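You operate a simulated robot arm through the tools that you are given. There is no shell and no other tool. Be economical: measure what you need, move in short steps, check, and stop when the job is done.

The job below is to be done with a simulated robot arm. You get a single attempt, and the scene is never put back.

## Task
Scrub the crust off the battery clamp, then grease its top.
Fine: pad back where it lay, brush back in its cup.
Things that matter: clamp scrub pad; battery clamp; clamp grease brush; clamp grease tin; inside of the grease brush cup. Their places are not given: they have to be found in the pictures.

It is judged by the outcome, as a careful person would: the job done as asked, and still so three seconds after it is handed in. It fails if anything else is knocked over, pushed out of place, dropped, spilled or broken.

## Robot
A 7-joint arm with a two-finger parallel gripper, fixed in place. Base frame: the origin is at the foot of the arm, x ahead of it, y to its left, z up; the work surface is at about z = 0.85. Readings come in m, degrees, newtons and seconds.
With the tool pointing down near the work surface it reaches from about 0.3 to 0.7 m from the base axis. Its first joint turns from -66.0 to 66.0 degrees. Payload 1.57 kg.
Tool frame: the origin (TCP) lies between the finger pads and is the grasp point; the fingertips stand 0.03 m ahead of it; z points along the fingers, y is the line along which they close. The gripper opens to 0.11 m. The fingers are 0.024 m wide and 0.012 m thick; the gripper's body (0.048 by 0.112 m) begins 0.078 m behind the TCP.
Orientation is that of the tool frame in the base frame, as [roll, pitch, yaw] about the fixed x, y, z axes, in that order (R = Rz(yaw) Ry(pitch) Rx(roll)). With the fingers straight down and closing along the base's y, the tool's x points along the base's -x, its y along +y and its z along -z.

## Interface
- The arm moves only by the tool step_arm. Its argument "motion" is one flat list of numbers, 7 for each row, row after row: the shift along the tool's x, y, z in units of 400 mm (1.0 is 400 mm), then the turn, a rotation vector about the tool's x, y, z in units of 180 degrees (1.0 is 180 degrees), then the opening in per cent of the stroke, from 0 (shut) to 100 (fully open). In form: [dx, dy, dz, wx, wy, wz, grip, dx, dy, dz, wx, wy, wz, grip, ...]. A call has 1 to 8 rows; each row is the pose to reach, as a shift and turn from the pose commanded when the call began, along the tool's axes at that moment. A call with a number of a shift or a turn outside -1 to 1 is refused whole. Each row takes 0.2 s and may step no farther than 0.05 m and 8.6 degrees from the row before; otherwise, or with a gripper value out of range, the whole call is refused. Where a pose cannot be reached the arm comes as near as it can. A force on the tool above 40 N (or 10 N above the force at the start of the call, whichever is more), or a blocked arm, ends the call early, and 0.2 s more pass. Each finger travels about 0.108 m/s and halts on what it meets, pressing with about 38 N; the grip force reading is that of the motor and also rises with nothing between the fingers. The clock runs only during rows and for 0.2 s after the last one: add rows that repeat a pose to give the fingers time. The reply holds the time, the measured pose of the TCP, the force on the tool along the base axes, the opening and the grip force, in the units named above and with some noise, and new pictures: "show" is both (left out), scene, wrist or none.
- Cameras (640 x 400 px; columns grow to the right, rows downward): "scene" is fixed at [0.1729, -0.4016, 1.398]; the picture's right is [0.68, -0.74, 0.00], its down [-0.46, -0.43, -0.78] and it looks along [0.57, 0.53, -0.63] (base axes); focal length 214 px, centre (320, 200). "wrist" rides on the gripper at [0.07, 0.016, -0.141] in the tool frame; the picture's right is [-0.23, 0.97, 0.00], its down [-0.86, -0.20, -0.48] and it looks along [-0.47, -0.11, 0.88] (tool axes); focal length 222 px, centre (320, 200).
- pixel_to_xyz(camera, pixels): for up to 12 pixels [column, row] of the newest picture of that camera ("zoom" is the newest enlarged one), the place [x, y, z] in the base frame of the surface seen there, good to about 0.003 m. No time passes.
- close_up(camera, box): a new picture of the part [left, top, right, bottom] of that camera's present view, enlarged. No time passes.
- sign_off(): hands the job in; it is judged then, once.

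Go step by step. Measure first, check grasps and placings, and put right what went wrong. The budget is 80 turns and 170 pictures, counting those below and the enlarged ones. Unless the task says otherwise, let go and move clear before handing in, and close with one line.

The tools are called after "Emit:" as a command line: name --argument value ..., lists and objects as JSON in quotes. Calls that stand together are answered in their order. step_arm: Moves the arm, as the interface text tells. Its arguments: {"type":"object","properties":{"motion":{"type":"array","items":{"type":"number"}},"show":{"type":"string","enum":["both","scene","wrist","none"]}},"required":["motion"]} The other tools are called the same way: pixel_to_xyz (camera, pixels) gives the place of the surface under pixels of a picture; close_up (camera, box) takes an enlarged picture of a part of a camera's view; sign_off () hands the job in.

At the start:

```text
time_s: 0.0
position: [0.3267, -0.1518, 1.2811]
orientation: [180.0, 0.0, 180.0]
ft_force: [-0.3, -0.9, 0.4]
opening: 0.11
grasp_force: 0.0
```

scene: 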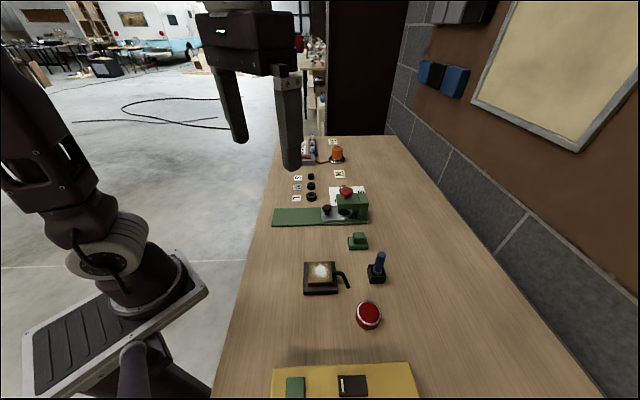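
wrist: 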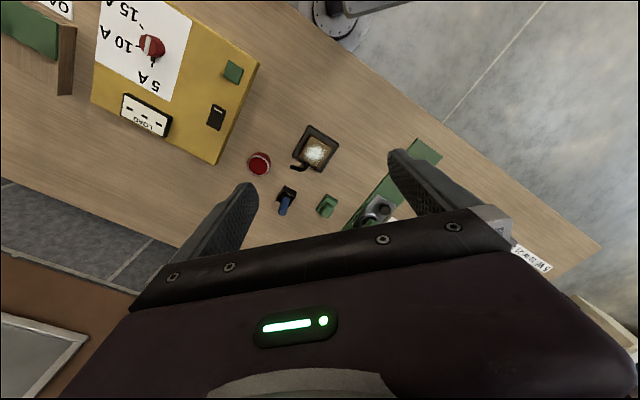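

The pictures show the crusted clamp near scene (321,275), a green pad at (358,241), a blue-handled brush in its cup at (377,268) and a red round tin at (369,315). I'll enlarge both views to make sure.

Emit:
close_up --camera "scene" --box '[280, 220, 420, 340]'

Emit:
close_up --camera "wrist" --box '[230, 110, 370, 230]'

Emit:
pixel_to_xyz --camera "scene" --pixels '[[358, 237], [352, 248], [365, 248], [321, 272], [310, 290], [380, 256], [375, 278], [369, 314], [343, 276], [369, 328], [345, 286], [400, 290]]'

```text
3.33 times, centred on (350, 280) of scene
```

zoom: 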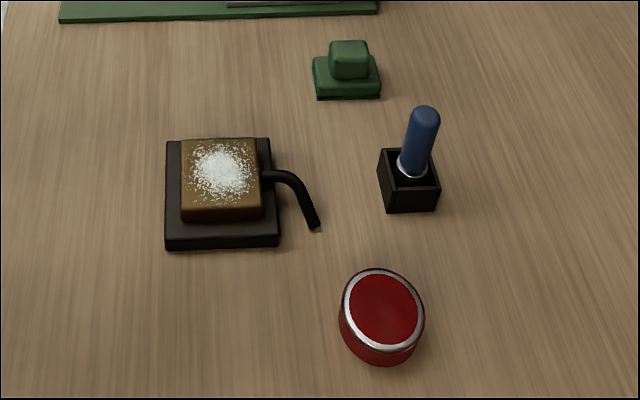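

```text
3.33 times, centred on (300, 170) of wrist
```

zoom: 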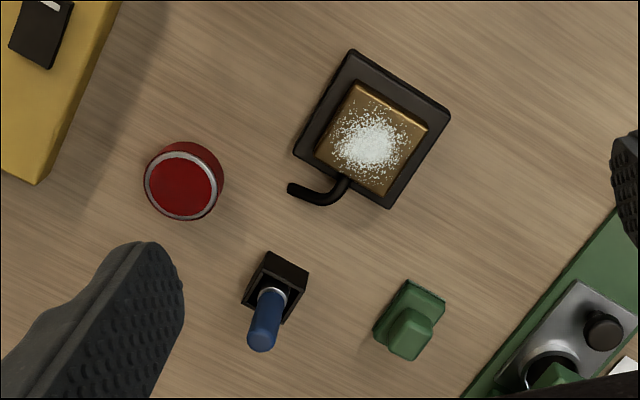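

```text
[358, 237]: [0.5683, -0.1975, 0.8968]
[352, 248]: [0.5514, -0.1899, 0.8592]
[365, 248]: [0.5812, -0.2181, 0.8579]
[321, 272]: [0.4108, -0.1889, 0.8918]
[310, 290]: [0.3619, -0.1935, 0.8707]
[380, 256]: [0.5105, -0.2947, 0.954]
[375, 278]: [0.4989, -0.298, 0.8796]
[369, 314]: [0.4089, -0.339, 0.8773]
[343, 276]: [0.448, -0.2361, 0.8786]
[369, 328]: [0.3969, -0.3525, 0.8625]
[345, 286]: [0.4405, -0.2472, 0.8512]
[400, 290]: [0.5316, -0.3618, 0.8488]
```

Pad, brush, tin and clamp are all clear now. I'll measure their outlines in the enlarged wrist view.

Emit:
pixel_to_xyz --camera "zoom" --pixels '[[409, 282], [443, 295], [377, 331], [408, 320], [434, 328], [418, 354], [392, 345], [408, 338], [359, 88], [426, 128], [382, 193], [318, 150]]'

Emit:
pixel_to_xyz --camera "zoom" --pixels '[[352, 53], [449, 117], [388, 206], [296, 150], [268, 255], [306, 268], [244, 298], [262, 338], [148, 185], [218, 185], [182, 152], [180, 185]]'

Emit:
close_up --camera "scene" --box '[340, 225, 400, 335]'

```text
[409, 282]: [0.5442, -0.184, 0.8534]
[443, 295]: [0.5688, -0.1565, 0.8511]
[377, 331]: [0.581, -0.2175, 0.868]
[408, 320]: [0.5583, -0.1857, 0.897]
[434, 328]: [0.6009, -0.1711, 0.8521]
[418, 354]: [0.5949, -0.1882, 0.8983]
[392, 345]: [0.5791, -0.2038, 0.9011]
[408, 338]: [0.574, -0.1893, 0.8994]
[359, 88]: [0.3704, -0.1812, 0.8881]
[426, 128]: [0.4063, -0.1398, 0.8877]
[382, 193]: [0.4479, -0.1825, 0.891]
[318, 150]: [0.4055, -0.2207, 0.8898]
```

```text
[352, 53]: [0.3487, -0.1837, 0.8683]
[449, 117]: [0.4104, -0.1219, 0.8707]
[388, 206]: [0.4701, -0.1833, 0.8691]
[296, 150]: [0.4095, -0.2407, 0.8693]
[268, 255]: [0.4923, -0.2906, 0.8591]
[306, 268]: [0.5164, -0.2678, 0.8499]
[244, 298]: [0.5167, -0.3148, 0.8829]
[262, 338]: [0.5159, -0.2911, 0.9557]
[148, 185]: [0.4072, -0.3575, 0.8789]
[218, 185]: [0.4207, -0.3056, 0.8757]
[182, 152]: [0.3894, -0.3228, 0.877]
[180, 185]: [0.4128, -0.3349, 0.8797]
```

```text
3.64 times, centred on (370, 280) of scene
```

zoom: 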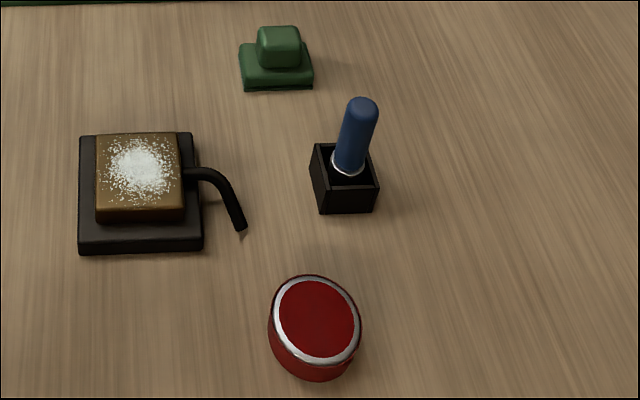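

The sides of the clamp top, pad and cup all lie at about 45° to the base axes. The clamp top is centred at (0.408,-0.181,0.889), the pad knob near (0.577,-0.188, top 0.90). I'll move above the pad and turn to yaw 135.

Emit:
step_arm --motion '[-0.0778, -0.01125, 0.0722, 0, 0, 0.03125, 90, -0.1556, -0.0225, 0.1444, 0, 0, 0.0625, 80, -0.2334, -0.03375, 0.2166, 0, 0, 0.09375, 70, -0.3112, -0.045, 0.2888, 0, 0, 0.125, 60, -0.389, -0.05625, 0.361, 0, 0, 0.15625, 60, -0.4668, -0.0675, 0.4332, 0, 0, 0.1875, 60, -0.5446, -0.07875, 0.5054, 0, 0, 0.21875, 60, -0.6225, -0.09, 0.5776, 0, 0, 0.25, 60]'

```text
time_s: 1.8
position: [0.578, -0.1878, 1.0515]
orientation: [-180.0, 0.0, 135.0]
ft_force: [-0.3, 0.7, 0.0]
opening: 0.0662
grasp_force: 0.0
```

scene: 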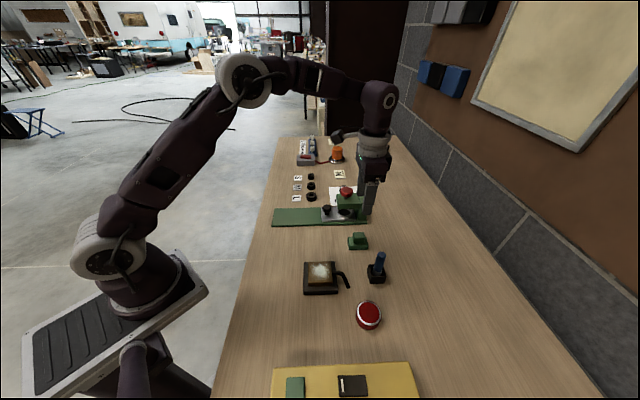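
wrist: 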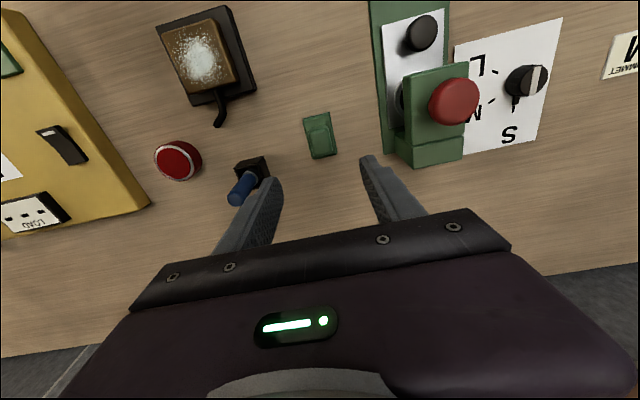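

The pad is in view at wrist (320,135), with a green press and red button to its right. I'll refine the pad's position and check clearances.

Emit:
close_up --camera "wrist" --box '[220, 80, 480, 210]'

Emit:
pixel_to_xyz --camera "wrist" --pixels '[[320, 142], [310, 132], [330, 132], [312, 155], [332, 153], [305, 118], [330, 113], [335, 153], [415, 165], [390, 150], [455, 100], [240, 197]]'

```text
2.46 times, centred on (350, 145) of wrist
```

zoom: 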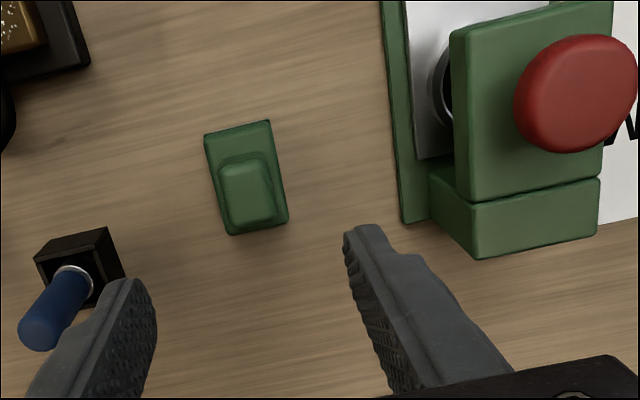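

```text
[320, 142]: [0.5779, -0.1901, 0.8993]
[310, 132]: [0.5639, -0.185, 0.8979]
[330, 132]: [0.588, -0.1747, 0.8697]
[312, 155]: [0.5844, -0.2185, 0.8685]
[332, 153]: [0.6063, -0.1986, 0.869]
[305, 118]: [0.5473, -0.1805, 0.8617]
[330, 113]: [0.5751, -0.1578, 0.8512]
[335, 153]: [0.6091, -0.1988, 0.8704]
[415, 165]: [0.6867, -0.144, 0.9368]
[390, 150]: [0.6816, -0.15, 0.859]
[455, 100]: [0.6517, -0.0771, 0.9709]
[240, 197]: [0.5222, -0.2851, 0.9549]
```

The pad centre is (0.578,-0.190), with its base top at 0.868 and knob top at 0.899, and the fingers have room all round. I'll descend to TCP z≈0.903 and close.

Emit:
step_arm --motion '[-0.005, -0.002, 0.1, 0, 0, 0, 55, -0.005, -0.002, 0.2, 0, 0, 0, 55, -0.005, -0.002, 0.3, 0, 0, 0, 55, -0.005, -0.002, 0.3675, 0, 0, 0, 55, -0.005, -0.002, 0.3675, 0, 0, 0, 55]'

```text
time_s: 3.0
position: [0.5782, -0.19, 0.9029]
orientation: [179.9, 0.0, 134.9]
ft_force: [0.0, 0.6, 0.4]
opening: 0.0602
grasp_force: 0.0
```

scene: 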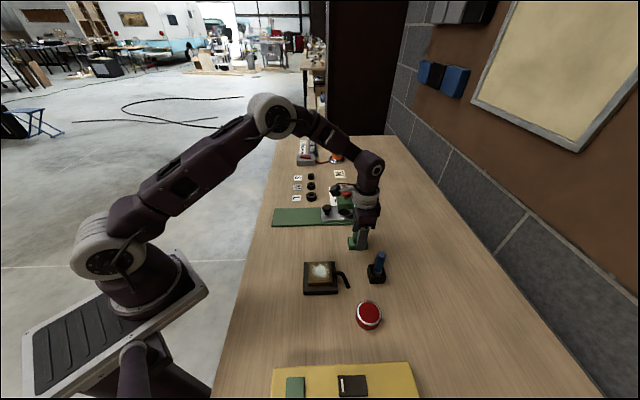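
wrist: 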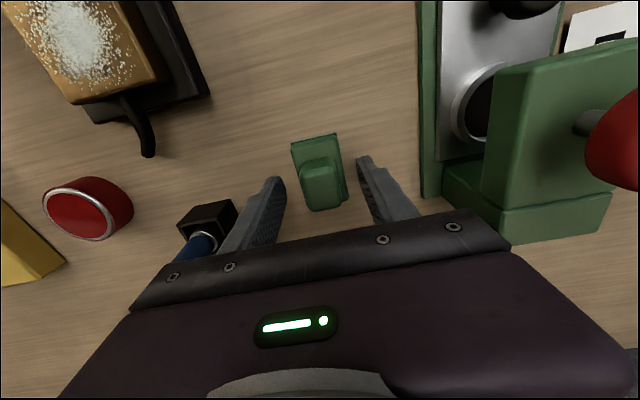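

The fingers straddle the knob at wrist (320,180) at the right height. I'll close and let them settle.

Emit:
step_arm --motion '[0, 0, 0, 0, 0, 0, 30, 0, 0, 0, 0, 0, 0, 10, 0, 0, 0, 0, 0, 0, 10, 0, 0, 0, 0, 0, 0, 10]' --show "wrist"

```text
time_s: 4.0
position: [0.5779, -0.1899, 0.9039]
orientation: [179.9, -0.1, 135.0]
ft_force: [0.4, -0.8, -0.2]
opening: 0.0268
grasp_force: 38.2
```

wrist: 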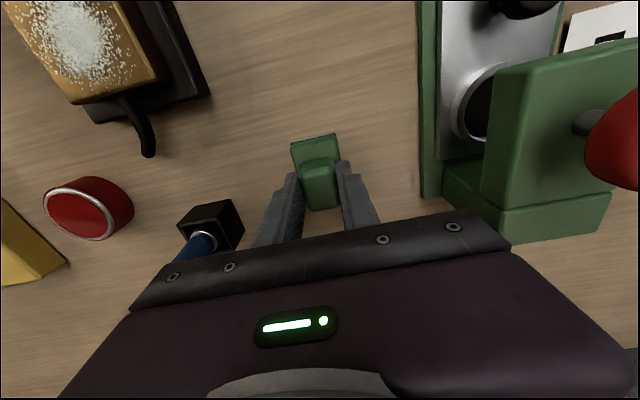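

Held: opening 0.0268 with 38 N. I'll lift and carry the pad to above the clamp centre.

Emit:
step_arm --motion '[0, 0, -0.1, 0, 0, 0, 10, 0, 0, -0.2, 0, 0, 0, 10, 0, 0, -0.29, 0, 0, 0, 10, 0.0791, -0.0711, -0.29, 0, 0, 0, 10, 0.1582, -0.1422, -0.29, 0, 0, 0, 10, 0.2373, -0.2133, -0.29, 0, 0, 0, 10, 0.3165, -0.2845, -0.29, 0, 0, 0, 10]'

```text
time_s: 5.6
position: [0.4089, -0.1811, 1.0206]
orientation: [180.0, -0.1, 135.2]
ft_force: [-0.3, -0.6, 0.0]
opening: 0.0111
grasp_force: 0.0
```

scene: 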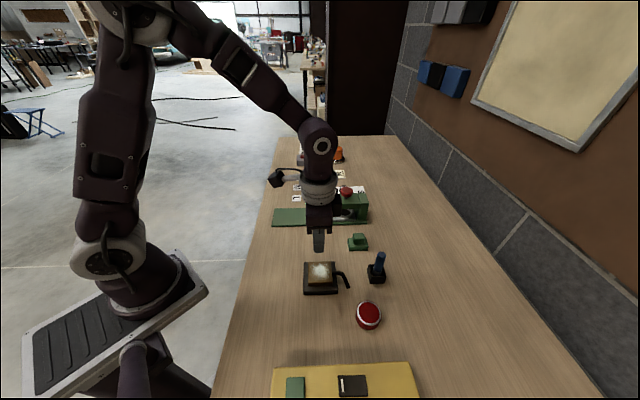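
wrist: 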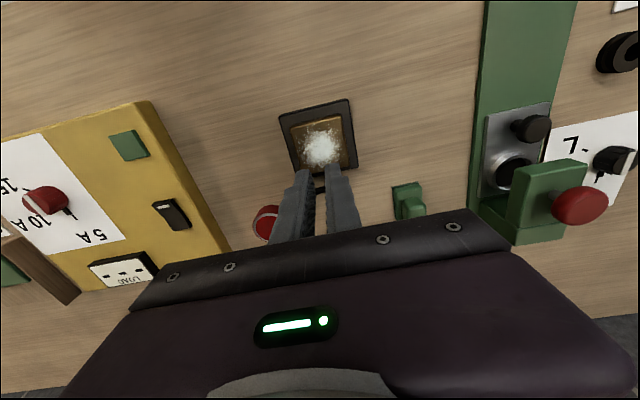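

The pad stayed behind: the fingers are empty (opening 0.011) and the pad still sits on the bench at scene (358,241). I'll check where it is now.

Emit:
close_up --camera "scene" --box '[335, 225, 385, 256]'

Emit:
pixel_to_xyz --camera "zoom" --pixels '[[300, 100], [300, 160], [260, 100], [340, 100], [190, 180], [420, 180], [190, 250], [420, 250], [300, 120]]'

Emit:
close_up --camera "wrist" --box '[370, 165, 450, 215]'

```text
12.80 times, centred on (360, 240) of scene
```

zoom: 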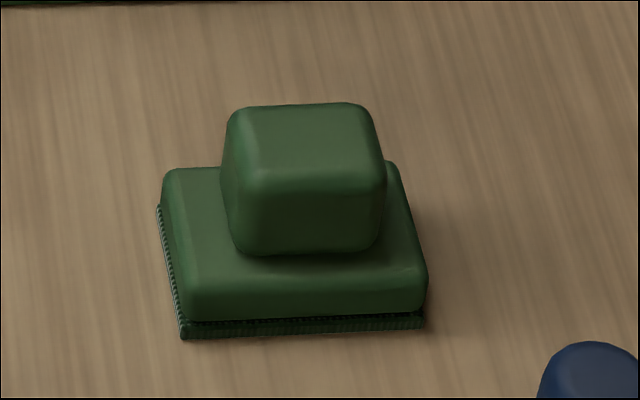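

```text
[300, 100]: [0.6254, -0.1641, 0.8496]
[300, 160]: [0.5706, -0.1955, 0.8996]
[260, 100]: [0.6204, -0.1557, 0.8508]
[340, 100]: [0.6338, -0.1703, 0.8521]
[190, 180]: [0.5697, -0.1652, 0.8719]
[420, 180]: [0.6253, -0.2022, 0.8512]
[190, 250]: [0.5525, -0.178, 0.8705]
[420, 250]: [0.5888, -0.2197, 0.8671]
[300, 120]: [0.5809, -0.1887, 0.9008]
```

```text
8.00 times, centred on (410, 190) of wrist
```

zoom: 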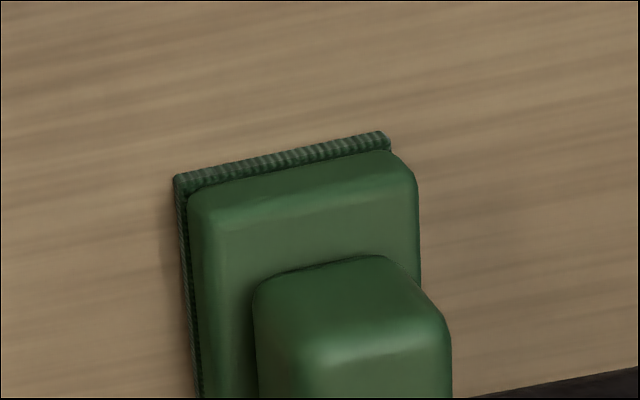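

The pad is upright and essentially where it was, turned about 4° relative to my fingers. I'll go back with yaw 131 and the grip a touch lower, shut fully, and lift slowly.

Emit:
step_arm --motion '[-0.0791, 0.0711, 0, 0, 0, 0.011, 55, -0.1582, 0.1422, 0, 0, 0, 0.022, 55, -0.2373, 0.2133, 0, 0, 0, 0.022, 55, -0.3165, 0.2845, 0, 0, 0, 0.022, 55, -0.3165, 0.2845, 0.1, 0, 0, 0.022, 55, -0.3165, 0.2845, 0.2, 0, 0, 0.022, 55, -0.3165, 0.2845, 0.295, 0, 0, 0.022, 55, -0.3165, 0.2845, 0.295, 0, 0, 0.022, 55]'

Emit:
close_up --camera "wrist" --box '[240, 110, 400, 220]'

Emit:
close_up --camera "scene" --box '[330, 200, 400, 260]'

```text
time_s: 7.4
position: [0.5773, -0.1902, 0.9016]
orientation: [-180.0, 0.0, 131.2]
ft_force: [-0.4, 0.2, 0.6]
opening: 0.0603
grasp_force: 0.2
```

scene: 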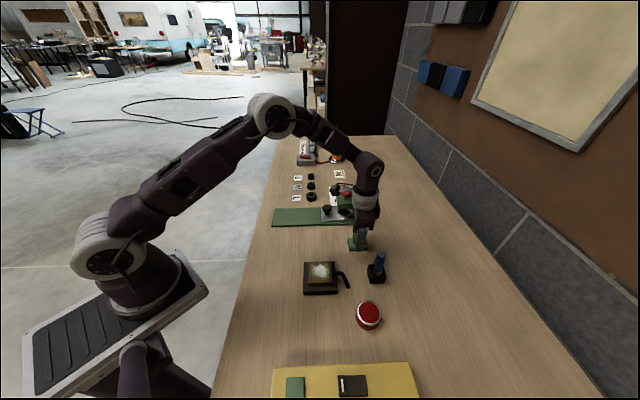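
wrist: 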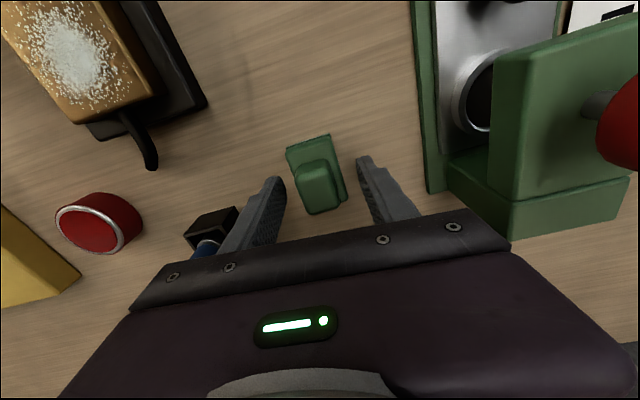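

```text
3.64 times, centred on (320, 165) of wrist
```

zoom: 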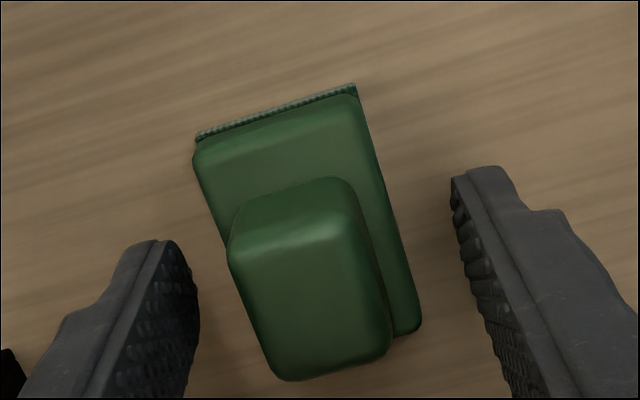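

```text
6.67 times, centred on (365, 230) of scene
```

zoom: 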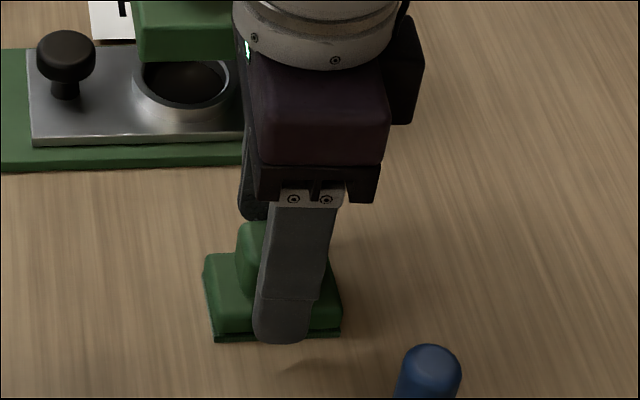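

The fingers straddle the knob again, but the pad now looks a little turned in the wrist view. I'll measure its edges to settle the angle.

Emit:
pixel_to_xyz --camera "wrist" --pixels '[[287, 156], [328, 139], [345, 196], [298, 183], [326, 176], [336, 204], [310, 210], [318, 192], [288, 162], [333, 145], [343, 190]]'

```text
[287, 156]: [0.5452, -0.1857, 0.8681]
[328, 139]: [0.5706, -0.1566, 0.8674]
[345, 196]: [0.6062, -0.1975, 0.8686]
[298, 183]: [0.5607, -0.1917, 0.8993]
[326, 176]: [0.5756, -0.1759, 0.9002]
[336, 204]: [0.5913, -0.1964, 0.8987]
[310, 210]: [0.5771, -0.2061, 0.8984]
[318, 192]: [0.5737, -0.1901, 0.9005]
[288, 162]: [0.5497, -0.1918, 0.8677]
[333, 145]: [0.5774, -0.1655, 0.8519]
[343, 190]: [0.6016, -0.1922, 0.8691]
```

The edges average near 44°, so I'll turn back 3°, shut fully, wait, then lift slowly by 2 cm.

Emit:
step_arm --motion '[0, -0.004, 0, 0, 0, -0.0165, 55, 0, -0.004, 0, 0, 0, -0.0165, 25, 0, -0.004, 0, 0, 0, -0.0165, 0, 0, -0.004, 0, 0, 0, -0.0165, 0, 0, -0.004, 0, 0, 0, -0.0165, 0, 0, -0.004, -0.01, 0, 0, -0.0165, 0, 0, -0.004, -0.025, 0, 0, -0.0165, 0, 0, -0.004, -0.05, 0, 0, -0.0165, 0]'

```text
time_s: 9.2
position: [0.5746, -0.1909, 0.9203]
orientation: [179.9, 0.1, 134.0]
ft_force: [0.3, 0.0, -0.1]
opening: 0.0271
grasp_force: 38.2
```

scene: 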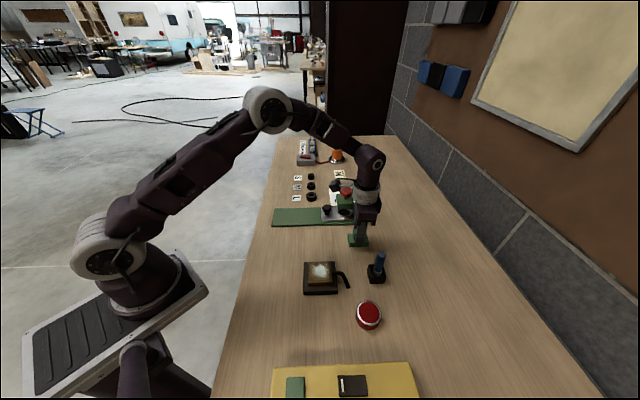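
wrist: 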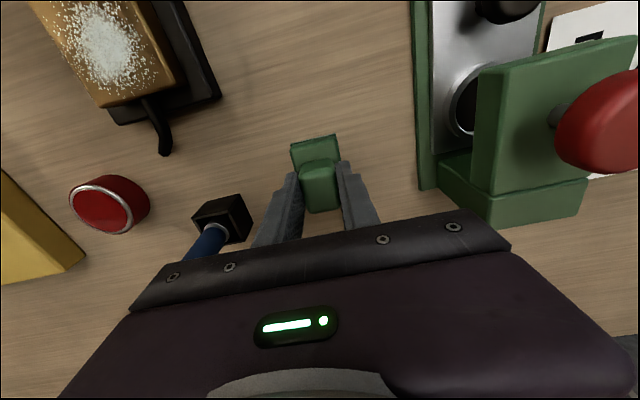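

The pad holds its place in the wrist view and the opening is 0.0271, so it seems to be lifting. I'll verify its height.

Emit:
pixel_to_xyz --camera "wrist" --pixels '[[320, 185], [315, 155], [300, 150]]'

Emit:
close_up --camera "scene" --box '[330, 200, 400, 260]'

```text
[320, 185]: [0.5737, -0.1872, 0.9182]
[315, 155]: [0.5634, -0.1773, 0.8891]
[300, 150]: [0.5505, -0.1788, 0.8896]
```

```text
6.67 times, centred on (365, 230) of scene
```

zoom: 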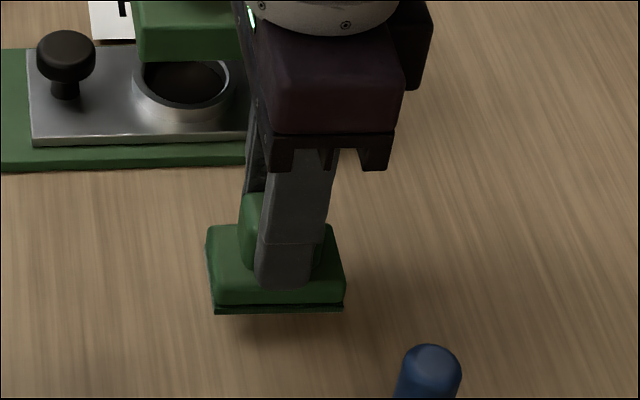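

It is truly lifted (base top now 0.889). I'll raise it gently and start across slowly.

Emit:
step_arm --motion '[0, 0, -0.03, 0, 0, 0, 0, 0, 0, -0.07, 0, 0, 0, 0, 0, 0, -0.11, 0, 0, 0, 0, 0, 0, -0.15, 0, 0, 0, 0, 0.03, -0.0276, -0.15, 0, 0, 0, 0, 0.075, -0.069, -0.15, 0, 0, 0, 0, 0.12, -0.11, -0.15, 0, 0, 0, 0, 0.154, -0.1415, -0.15, 0, 0, 0, 0]' --show "wrist"

```text
time_s: 11.0
position: [0.4943, -0.1856, 0.9809]
orientation: [-179.9, 0.0, 134.1]
ft_force: [0.3, 0.6, -1.3]
opening: 0.027
grasp_force: 37.9
```

wrist: 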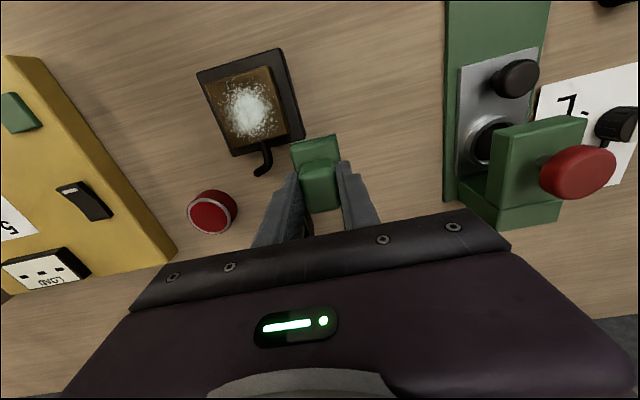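

Still held at 0.027. I'll go on to the clamp centre and lower to 1 cm above its top.

Emit:
step_arm --motion '[0.034, -0.0315, 0, 0, 0, 0, 0, 0.079, -0.0725, 0, 0, 0, 0, 0, 0.124, -0.114, 0, 0, 0, 0, 0, 0.154, -0.1415, 0, 0, 0, 0, 0, 0.154, -0.1415, 0.03, 0, 0, 0, 0, 0.154, -0.1415, 0.06, 0, 0, 0, 0, 0.154, -0.1415, 0.075, 0, 0, 0, 0]'

Emit:
close_up --camera "scene" --box '[280, 220, 380, 300]'

```text
time_s: 12.6
position: [0.4097, -0.1803, 0.951]
orientation: [179.9, 0.0, 133.9]
ft_force: [-0.5, -0.1, -1.5]
opening: 0.0271
grasp_force: 37.7
```

scene: 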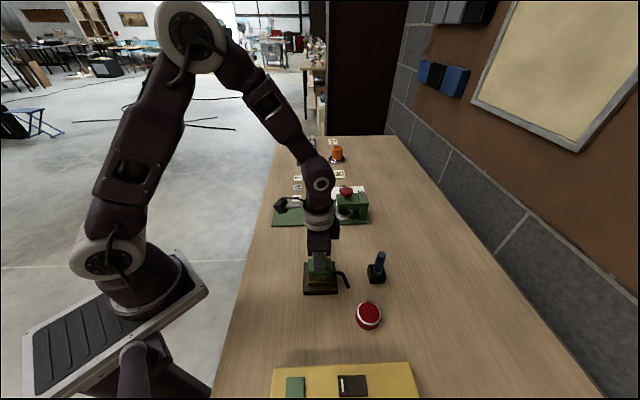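
wrist: 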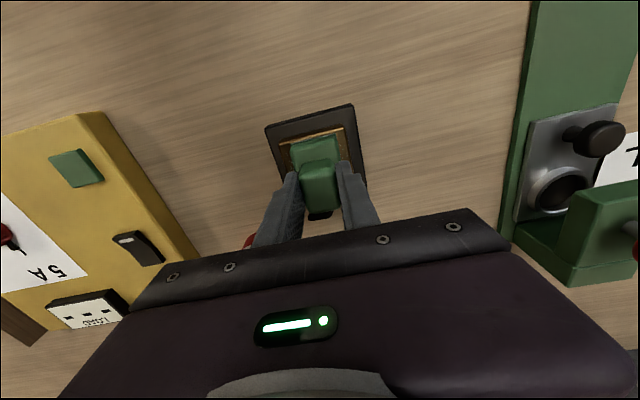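

```text
5.00 times, centred on (330, 260) of scene
```

zoom: 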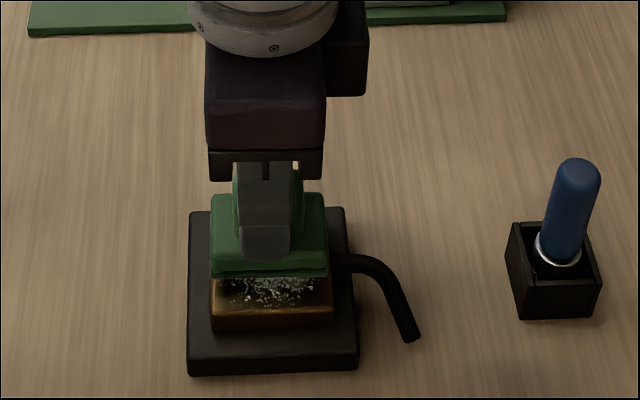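

The pad hovers over the clamp centre. I'll lower in millimetres until contact.

Emit:
step_arm --motion '[0, 0, 0.01, 0, 0, 0, 0, 0, 0, 0.0175, 0, 0, 0, 0, 0, 0, 0.0225, 0, 0, 0, 0, 0, 0, 0.0275, 0, 0, 0, 0, 0, 0, 0.0275, 0, 0, 0, 0]' --show "none"

```text
time_s: 13.8
position: [0.4091, -0.1798, 0.9414]
orientation: [-180.0, 0.2, 134.1]
ft_force: [-4.6, -0.3, 27.6]
opening: 0.027
grasp_force: 38.5
```

Contact at about 28 N. I'll ease off about 1 mm and scrub with short strokes across the top.

Emit:
step_arm --motion '[0, 0, -0.002, 0, 0, 0, 0, 0, 0.025, -0.002, 0, 0, 0, 0, 0, 0, -0.002, 0, 0, 0, 0, 0, -0.025, -0.002, 0, 0, 0, 0, 0, 0, -0.002, 0, 0, 0, 0, 0, 0.025, -0.002, 0, 0, 0, 0, 0, -0.025, -0.002, 0, 0, 0, 0, 0, 0, -0.002, 0, 0, 0, 0]'

Emit:
close_up --camera "scene" --box '[280, 220, 380, 300]'

```text
time_s: 15.6
position: [0.4084, -0.1808, 0.9416]
orientation: [179.9, 0.0, 133.9]
ft_force: [-3.8, -3.4, 15.4]
opening: 0.027
grasp_force: 37.5
```

scene: 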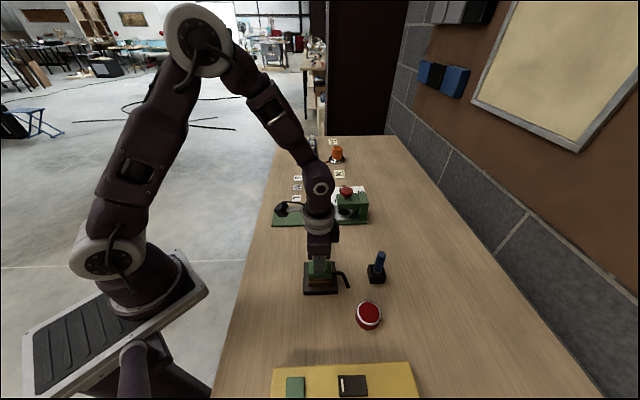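
wrist: 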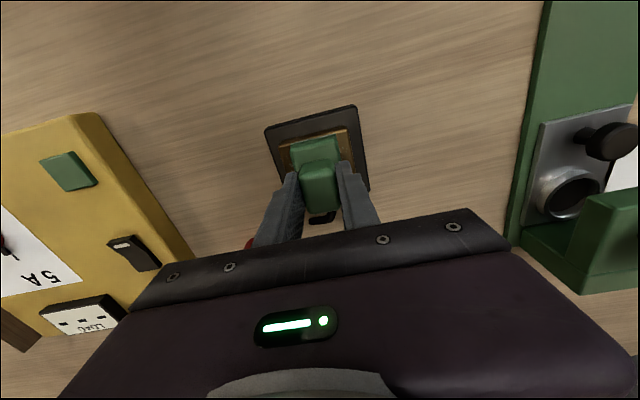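

```text
5.00 times, centred on (330, 260) of scene
```

zoom: 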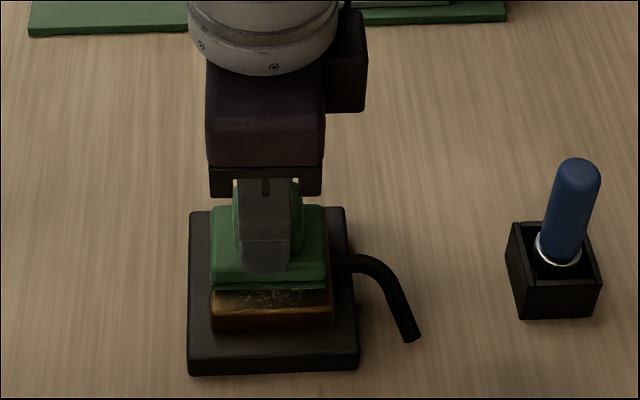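

The crust is thinning at zoom (275,298) with a steady 15 N or so. I'll scrub more, with offsets along both axes.

Emit:
step_arm --motion '[0.015, 0.03, 0, 0, 0, 0, 0, 0.015, 0, 0, 0, 0, 0, 0, 0.015, -0.03, 0, 0, 0, 0, 0, 0, -0.03, 0, 0, 0, 0, 0, -0.015, -0.03, 0, 0, 0, 0, 0, -0.015, 0, 0, 0, 0, 0, 0, -0.015, 0.03, 0, 0, 0, 0, 0, 0, 0, 0, 0, 0, 0, 0]' --show "none"

Emit:
step_arm --motion '[0.02, -0.03, 0, 0, 0, 0, 0, -0.02, -0.03, 0, 0, 0, 0, 0, 0.02, -0.02, 0, 0, 0, 0, 0, -0.02, 0, 0, 0, 0, 0, 0, 0.02, 0.02, 0, 0, 0, 0, 0, -0.02, 0.03, 0, 0, 0, 0, 0, 0.02, 0.03, 0, 0, 0, 0, 0, 0, 0, 0, 0, 0, 0, 0]' --show "none"

Emit:
step_arm --motion '[0, 0.03, 0, 0, 0, 0, 0, 0, -0.03, 0, 0, 0, 0, 0, 0, 0.03, 0, 0, 0, 0, 0, 0, -0.03, 0, 0, 0, 0, 0, 0, 0, 0, 0, 0, 0, 0, 0, 0, -0.03, 0, 0, 0, 0, 0, 0, -0.09, 0, 0, 0, 0, 0, 0, -0.12, 0, 0, 0, 0]'

Emit:
close_up --camera "scene" --box '[280, 220, 380, 300]'

```text
time_s: 17.4
position: [0.4086, -0.1802, 0.9415]
orientation: [180.0, -0.1, 134.1]
ft_force: [0.9, -0.2, -1.9]
opening: 0.0273
grasp_force: 38.2
```

```text
time_s: 19.2
position: [0.4101, -0.1816, 0.9424]
orientation: [180.0, 0.0, 134.1]
ft_force: [0.0, -0.1, -0.5]
opening: 0.0274
grasp_force: 37.4
```

```text
time_s: 21.0
position: [0.4089, -0.1802, 0.9887]
orientation: [-180.0, 0.1, 134.1]
ft_force: [-0.6, 0.1, -1.4]
opening: 0.0273
grasp_force: 37.3
```

scene: 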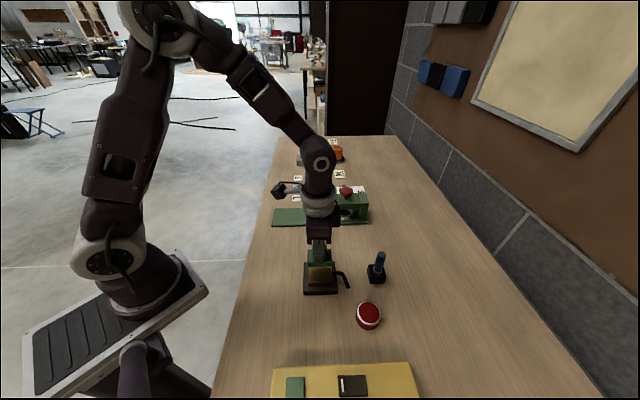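
wrist: 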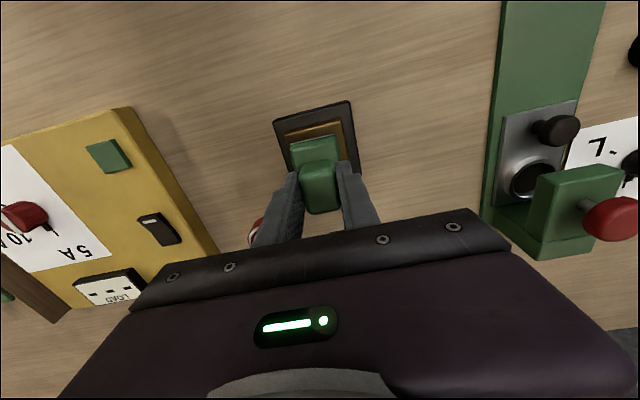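

```text
5.00 times, centred on (330, 260) of scene
```

zoom: 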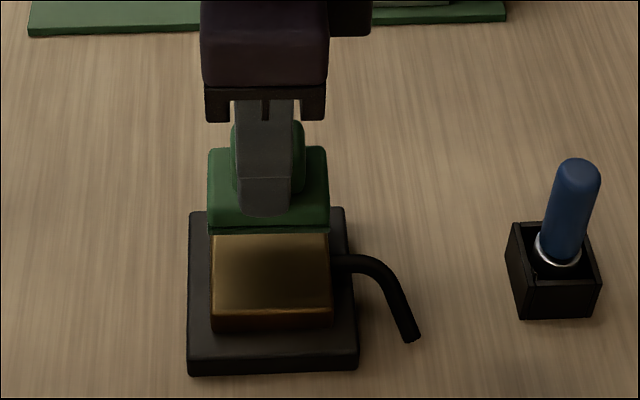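

The near part of the top looks clean at zoom (270,270). I'll carry the pad back towards its place and look at the bare clamp.

Emit:
step_arm --motion '[-0.034, 0.0315, 0, 0, 0, 0, 0, -0.079, 0.0725, 0, 0, 0, 0, 0, -0.124, 0.114, 0, 0, 0, 0, 0, -0.169, 0.1555, 0, 0, 0, 0, 0, -0.214, 0.197, 0, 0, 0, 0, 0, -0.259, 0.238, 0, 0, 0, 0, 0, -0.308, 0.283, 0, 0, 0, 0, 0]'

Emit:
close_up --camera "scene" --box '[290, 220, 390, 300]'

```text
time_s: 22.6
position: [0.5771, -0.1906, 0.9879]
orientation: [-180.0, 0.1, 134.1]
ft_force: [0.1, -0.3, -0.9]
opening: 0.027
grasp_force: 37.7
```

scene: 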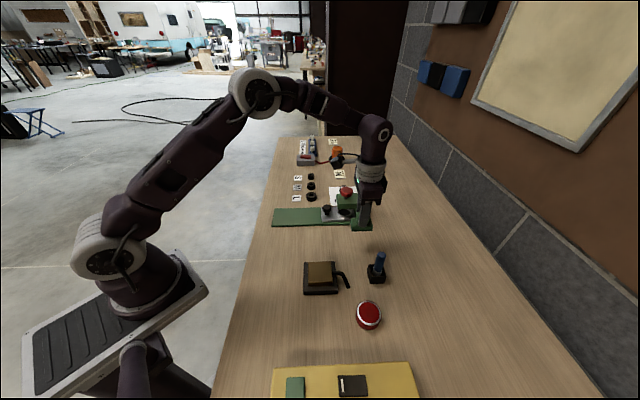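
wrist: 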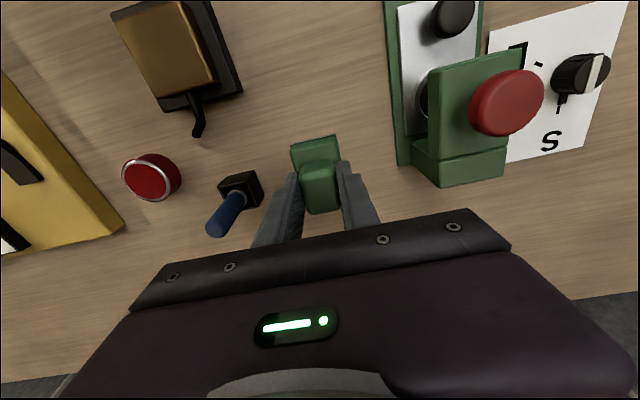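

```text
5.00 times, centred on (340, 260) of scene
```

zoom: 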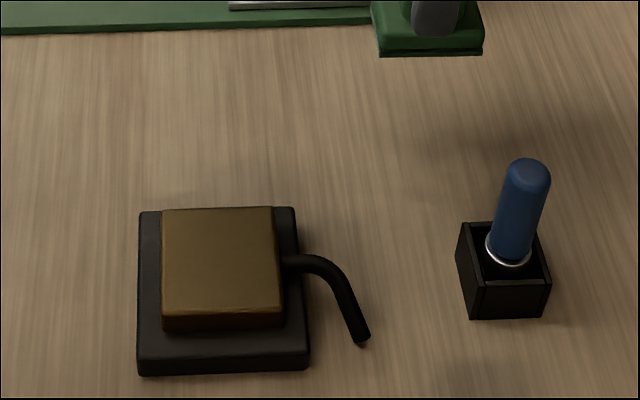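

The clamp is fully clean and the pad is above its old spot. I'll lower to the pick-up height, easing the last millimetres.

Emit:
step_arm --motion '[0, 0, 0.06, 0, 0, 0, 0, 0, 0, 0.12, 0, 0, 0, 0, 0, 0, 0.17, 0, 0, 0, 0, 0, 0, 0.2, 0, 0, 0, 0, 0, 0, 0.21, 0, 0, 0, 0, 0, 0, 0.2145, 0, 0, 0, 0, 0, 0, 0.2145, 0, 0, 0, 0]' --show "none"

Emit:
close_up --camera "scene" --box '[330, 200, 400, 260]'

```text
time_s: 24.2
position: [0.5774, -0.1915, 0.9031]
orientation: [-179.9, 0.0, 134.2]
ft_force: [0.8, -0.6, -1.7]
opening: 0.0271
grasp_force: 37.5
```

```text
6.67 times, centred on (365, 230) of scene
```

zoom: 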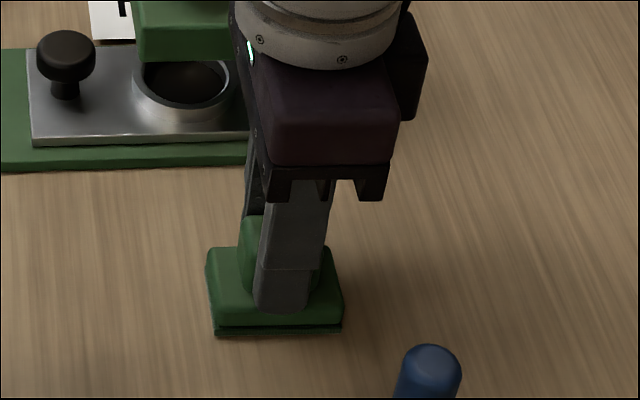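

No contact yet (force about -1.7 N of weight), and the pad's near edge is at (280,330) where it was (340) at rest. I'll lower a little more.

Emit:
step_arm --motion '[0, 0, 0.003, 0, 0, 0, 0, 0, 0, 0.003, 0, 0, 0, 0]' --show "none"

Emit:
step_arm --motion '[0, 0, 0.0025, 0, 0, 0, 0, 0, 0, 0.0025, 0, 0, 0, 0]' --show "none"

```text
time_s: 24.8
position: [0.5751, -0.1909, 0.9025]
orientation: [180.0, 0.0, 134.1]
ft_force: [0.4, 0.1, -1.0]
opening: 0.0272
grasp_force: 38.2
```

```text
time_s: 25.4
position: [0.5757, -0.1902, 0.9008]
orientation: [-180.0, 0.0, 134.1]
ft_force: [-0.4, 0.6, -1.2]
opening: 0.0272
grasp_force: 38.0
```

Still hanging free, so I'll go on down in 1 mm steps.

Emit:
step_arm --motion '[0, 0, 0.0025, 0, 0, 0, 0, 0, 0, 0.0025, 0, 0, 0, 0]' --show "none"

Emit:
step_arm --motion '[0, 0, 0.0025, 0, 0, 0, 0, 0, 0, 0.0025, 0, 0, 0, 0]' --show "none"

Emit:
close_up --camera "scene" --box '[330, 200, 400, 260]'

```text
time_s: 26.0
position: [0.5757, -0.1901, 0.9006]
orientation: [-179.9, 0.0, 134.0]
ft_force: [-1.4, 0.4, 6.9]
opening: 0.0272
grasp_force: 37.8
```

```text
time_s: 26.6
position: [0.5767, -0.1904, 0.8998]
orientation: [179.9, 0.1, 134.0]
ft_force: [-1.2, 2.9, 27.6]
opening: 0.027
grasp_force: 38.0
```

```text
6.67 times, centred on (365, 230) of scene
```

zoom: 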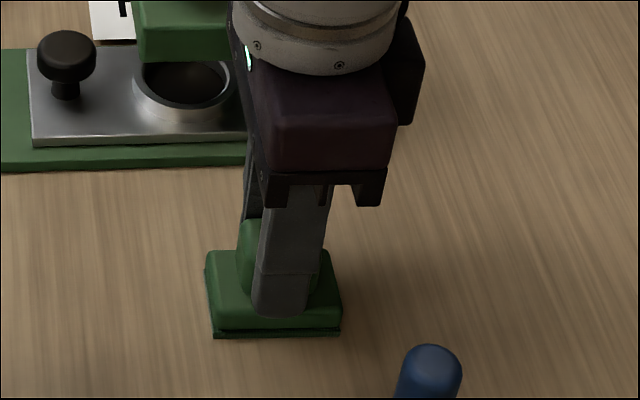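

The pad rests on the bench. I'll ease 1 mm, open, and rise straight up.

Emit:
step_arm --motion '[0, 0, -0.003, 0, 0, 0, 0, 0, 0, -0.003, 0, 0, 0, 30, 0, 0, -0.003, 0, 0, 0, 55, 0, 0, -0.003, 0, 0, 0, 55, 0, 0, -0.06, 0, 0, 0, 55, 0, 0, -0.15, 0, 0, 0, 55, 0, 0, -0.25, 0, 0, 0, 55, 0, 0, -0.33, 0, 0, 0, 55]'

Emit:
pixel_to_xyz --camera "wrist" --pixels '[[320, 140], [312, 140]]'

Emit:
close_up --camera "wrist" --box '[140, 80, 400, 243]'

```text
time_s: 28.4
position: [0.5768, -0.1881, 1.0316]
orientation: [-180.0, -0.1, 134.1]
ft_force: [-0.2, -0.2, 1.3]
opening: 0.0603
grasp_force: 0.1
```

scene: 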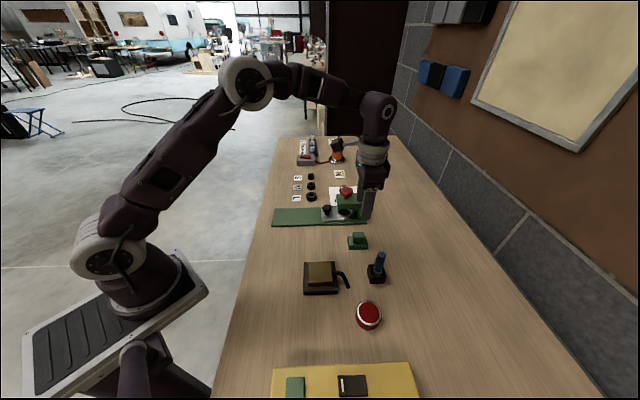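
wrist: 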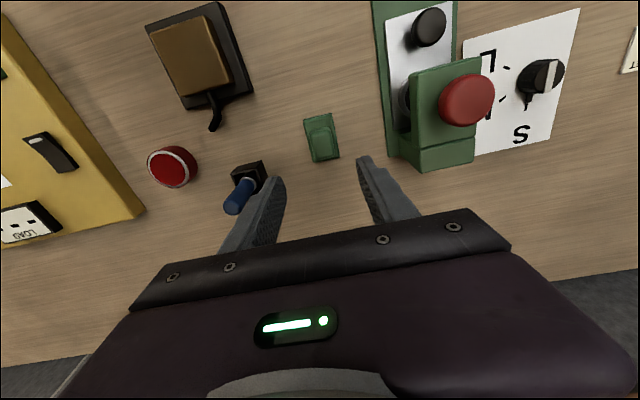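

```text
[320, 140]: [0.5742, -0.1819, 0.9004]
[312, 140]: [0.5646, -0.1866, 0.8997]
```

```text
2.45 times, centred on (270, 162) of wrist
```

zoom: 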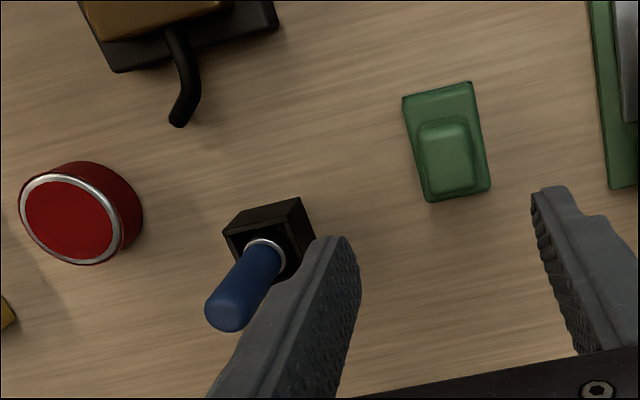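

The pad is back in place, upright. Next the brush: I'll measure the handle axis and cup.

Emit:
pixel_to_xyz --camera "zoom" --pixels '[[222, 318], [232, 310], [245, 285], [255, 268], [258, 243], [281, 250], [228, 232], [298, 202], [312, 240], [285, 275], [75, 212], [440, 155]]'

Emit:
close_up --camera "scene" --box '[355, 240, 400, 290]'

Emit:
pixel_to_xyz --camera "scene" --pixels '[[380, 253], [379, 260], [378, 267], [377, 271], [368, 266], [385, 266], [368, 274], [384, 275]]'

```text
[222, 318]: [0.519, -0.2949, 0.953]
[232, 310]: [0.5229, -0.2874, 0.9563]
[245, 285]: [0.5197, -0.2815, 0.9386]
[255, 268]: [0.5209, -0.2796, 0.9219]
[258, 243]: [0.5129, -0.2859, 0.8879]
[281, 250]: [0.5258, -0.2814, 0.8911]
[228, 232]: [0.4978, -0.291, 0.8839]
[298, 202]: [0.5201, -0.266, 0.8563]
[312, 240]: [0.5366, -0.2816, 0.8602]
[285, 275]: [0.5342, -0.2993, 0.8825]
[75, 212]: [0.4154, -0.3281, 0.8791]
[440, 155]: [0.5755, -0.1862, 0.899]
```

```text
8.00 times, centred on (378, 265) of scene
```

zoom: 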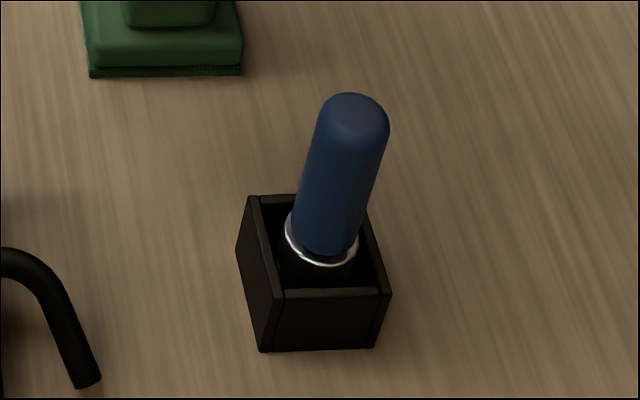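

```text
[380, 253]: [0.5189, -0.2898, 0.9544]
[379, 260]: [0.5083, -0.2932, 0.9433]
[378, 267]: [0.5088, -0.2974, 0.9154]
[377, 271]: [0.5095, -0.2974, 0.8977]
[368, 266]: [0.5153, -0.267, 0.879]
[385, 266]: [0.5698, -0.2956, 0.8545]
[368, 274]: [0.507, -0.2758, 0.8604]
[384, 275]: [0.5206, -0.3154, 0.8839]
```

The handle axis is near (0.517,-0.291), r≈0.011, top 0.956, nearly upright; the cup rim is at 0.883. I'll move above it and look.

Emit:
step_arm --motion '[-0.026, -0.094, 0, 0, 0, 0, 55, -0.052, -0.188, 0, 0, 0, 0, 55, -0.078, -0.2825, 0, 0, 0, 0, 55, -0.078, -0.2825, 0, 0, 0, 0, 55]'

Emit:
close_up --camera "wrist" --box '[240, 80, 400, 220]'

Emit:
close_up --camera "scene" --box '[340, 200, 420, 290]'

```text
time_s: 29.4
position: [0.5159, -0.2901, 1.032]
orientation: [180.0, 0.0, 134.0]
ft_force: [-0.4, -0.3, -0.8]
opening: 0.0605
grasp_force: 0.0
```

scene: 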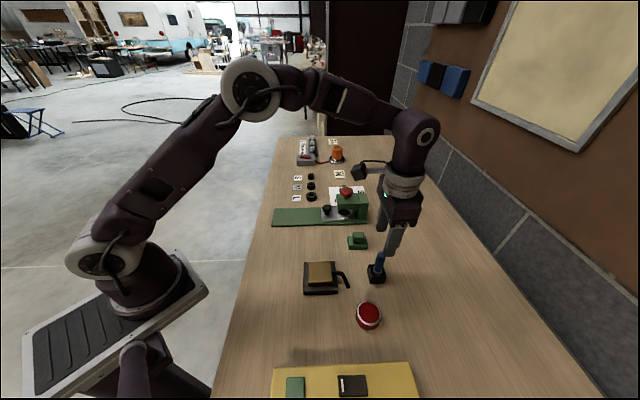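
wrist: 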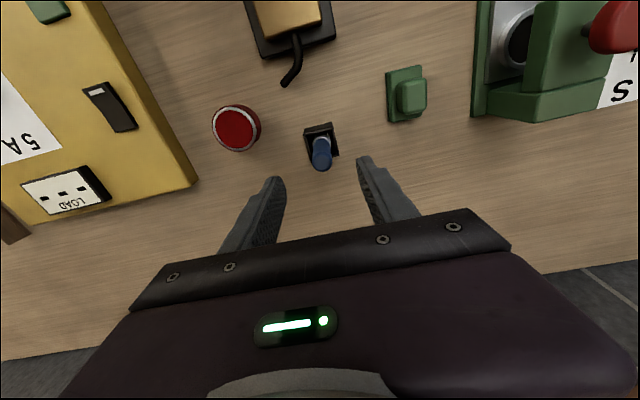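

```text
2.86 times, centred on (320, 150) of wrist
```

zoom: 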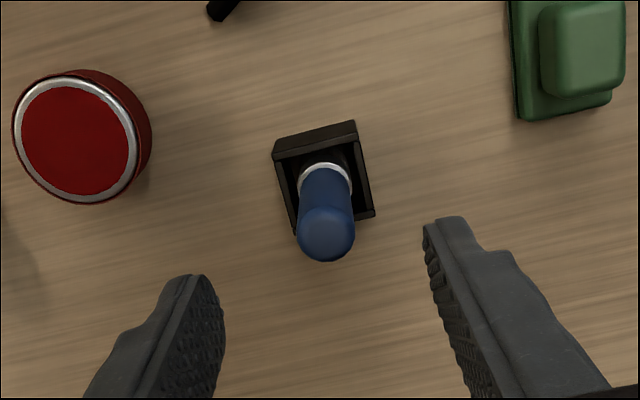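

```text
4.44 times, centred on (380, 245) of scene
```

zoom: 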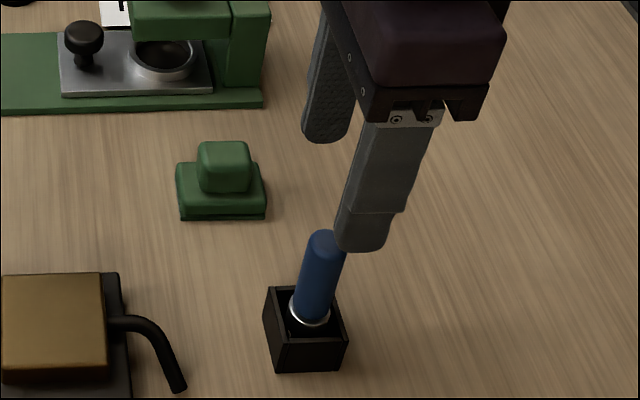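

The brush stands between the fingers' lines at wrist (321,152). One check of the handle top before descending.

Emit:
pixel_to_xyz --camera "wrist" --pixels '[[322, 163], [321, 158], [321, 150], [320, 143], [306, 133], [331, 126], [337, 153]]'

```text
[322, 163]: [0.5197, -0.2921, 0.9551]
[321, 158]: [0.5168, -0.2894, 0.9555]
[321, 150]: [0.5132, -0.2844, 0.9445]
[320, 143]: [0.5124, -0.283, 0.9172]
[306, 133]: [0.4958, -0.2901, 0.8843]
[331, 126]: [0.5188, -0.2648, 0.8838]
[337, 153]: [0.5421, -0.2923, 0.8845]
```

The handle top (0.518,-0.291) matches the cup centre, so the brush is upright. I'll descend to z≈0.930 and close fully.

Emit:
step_arm --motion '[-0.002, 0.002, 0.09, 0, 0, 0, 50, -0.002, 0.002, 0.18, 0, 0, 0, 50, -0.002, 0.002, 0.253, 0, 0, 0, 50, -0.002, 0.002, 0.253, 0, 0, 0, 25, -0.002, 0.002, 0.253, 0, 0, 0, 0, -0.002, 0.002, 0.253, 0, 0, 0, 0, -0.002, 0.002, 0.253, 0, 0, 0, 0]'

Emit:
close_up --camera "scene" --box '[340, 200, 420, 290]'

```text
time_s: 31.0
position: [0.5167, -0.2891, 0.9289]
orientation: [180.0, 0.0, 134.2]
ft_force: [0.4, -0.4, 0.7]
opening: 0.0207
grasp_force: 33.8
```

scene: 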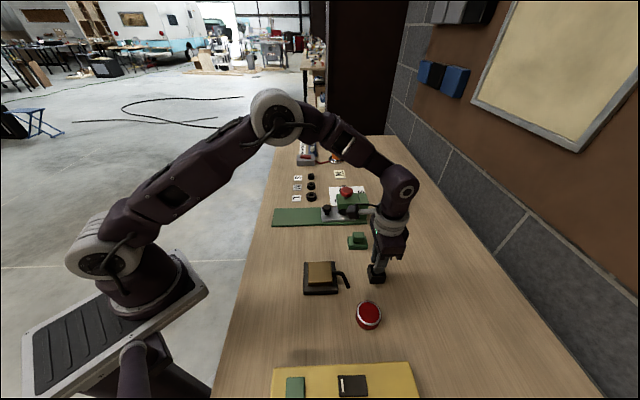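
wrist: 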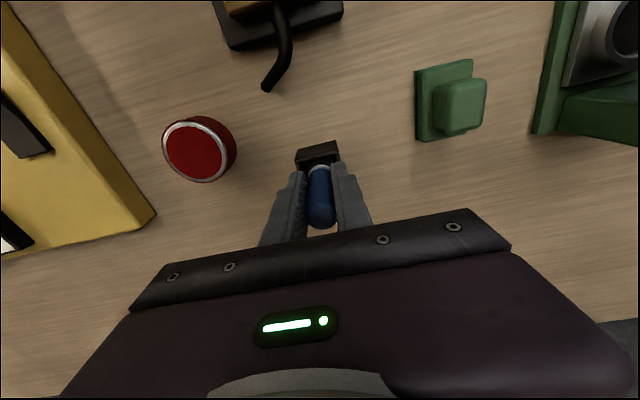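

```text
4.44 times, centred on (380, 245) of scene
```

zoom: 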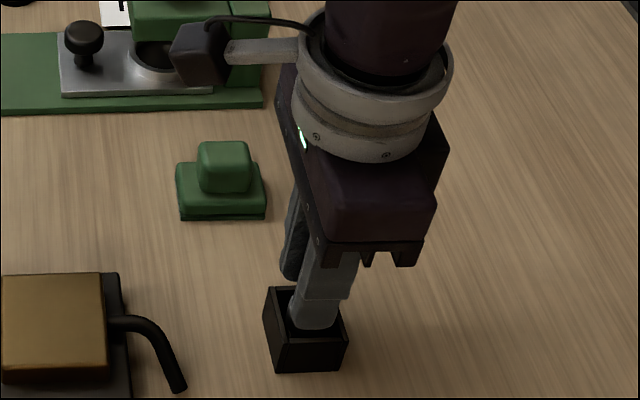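

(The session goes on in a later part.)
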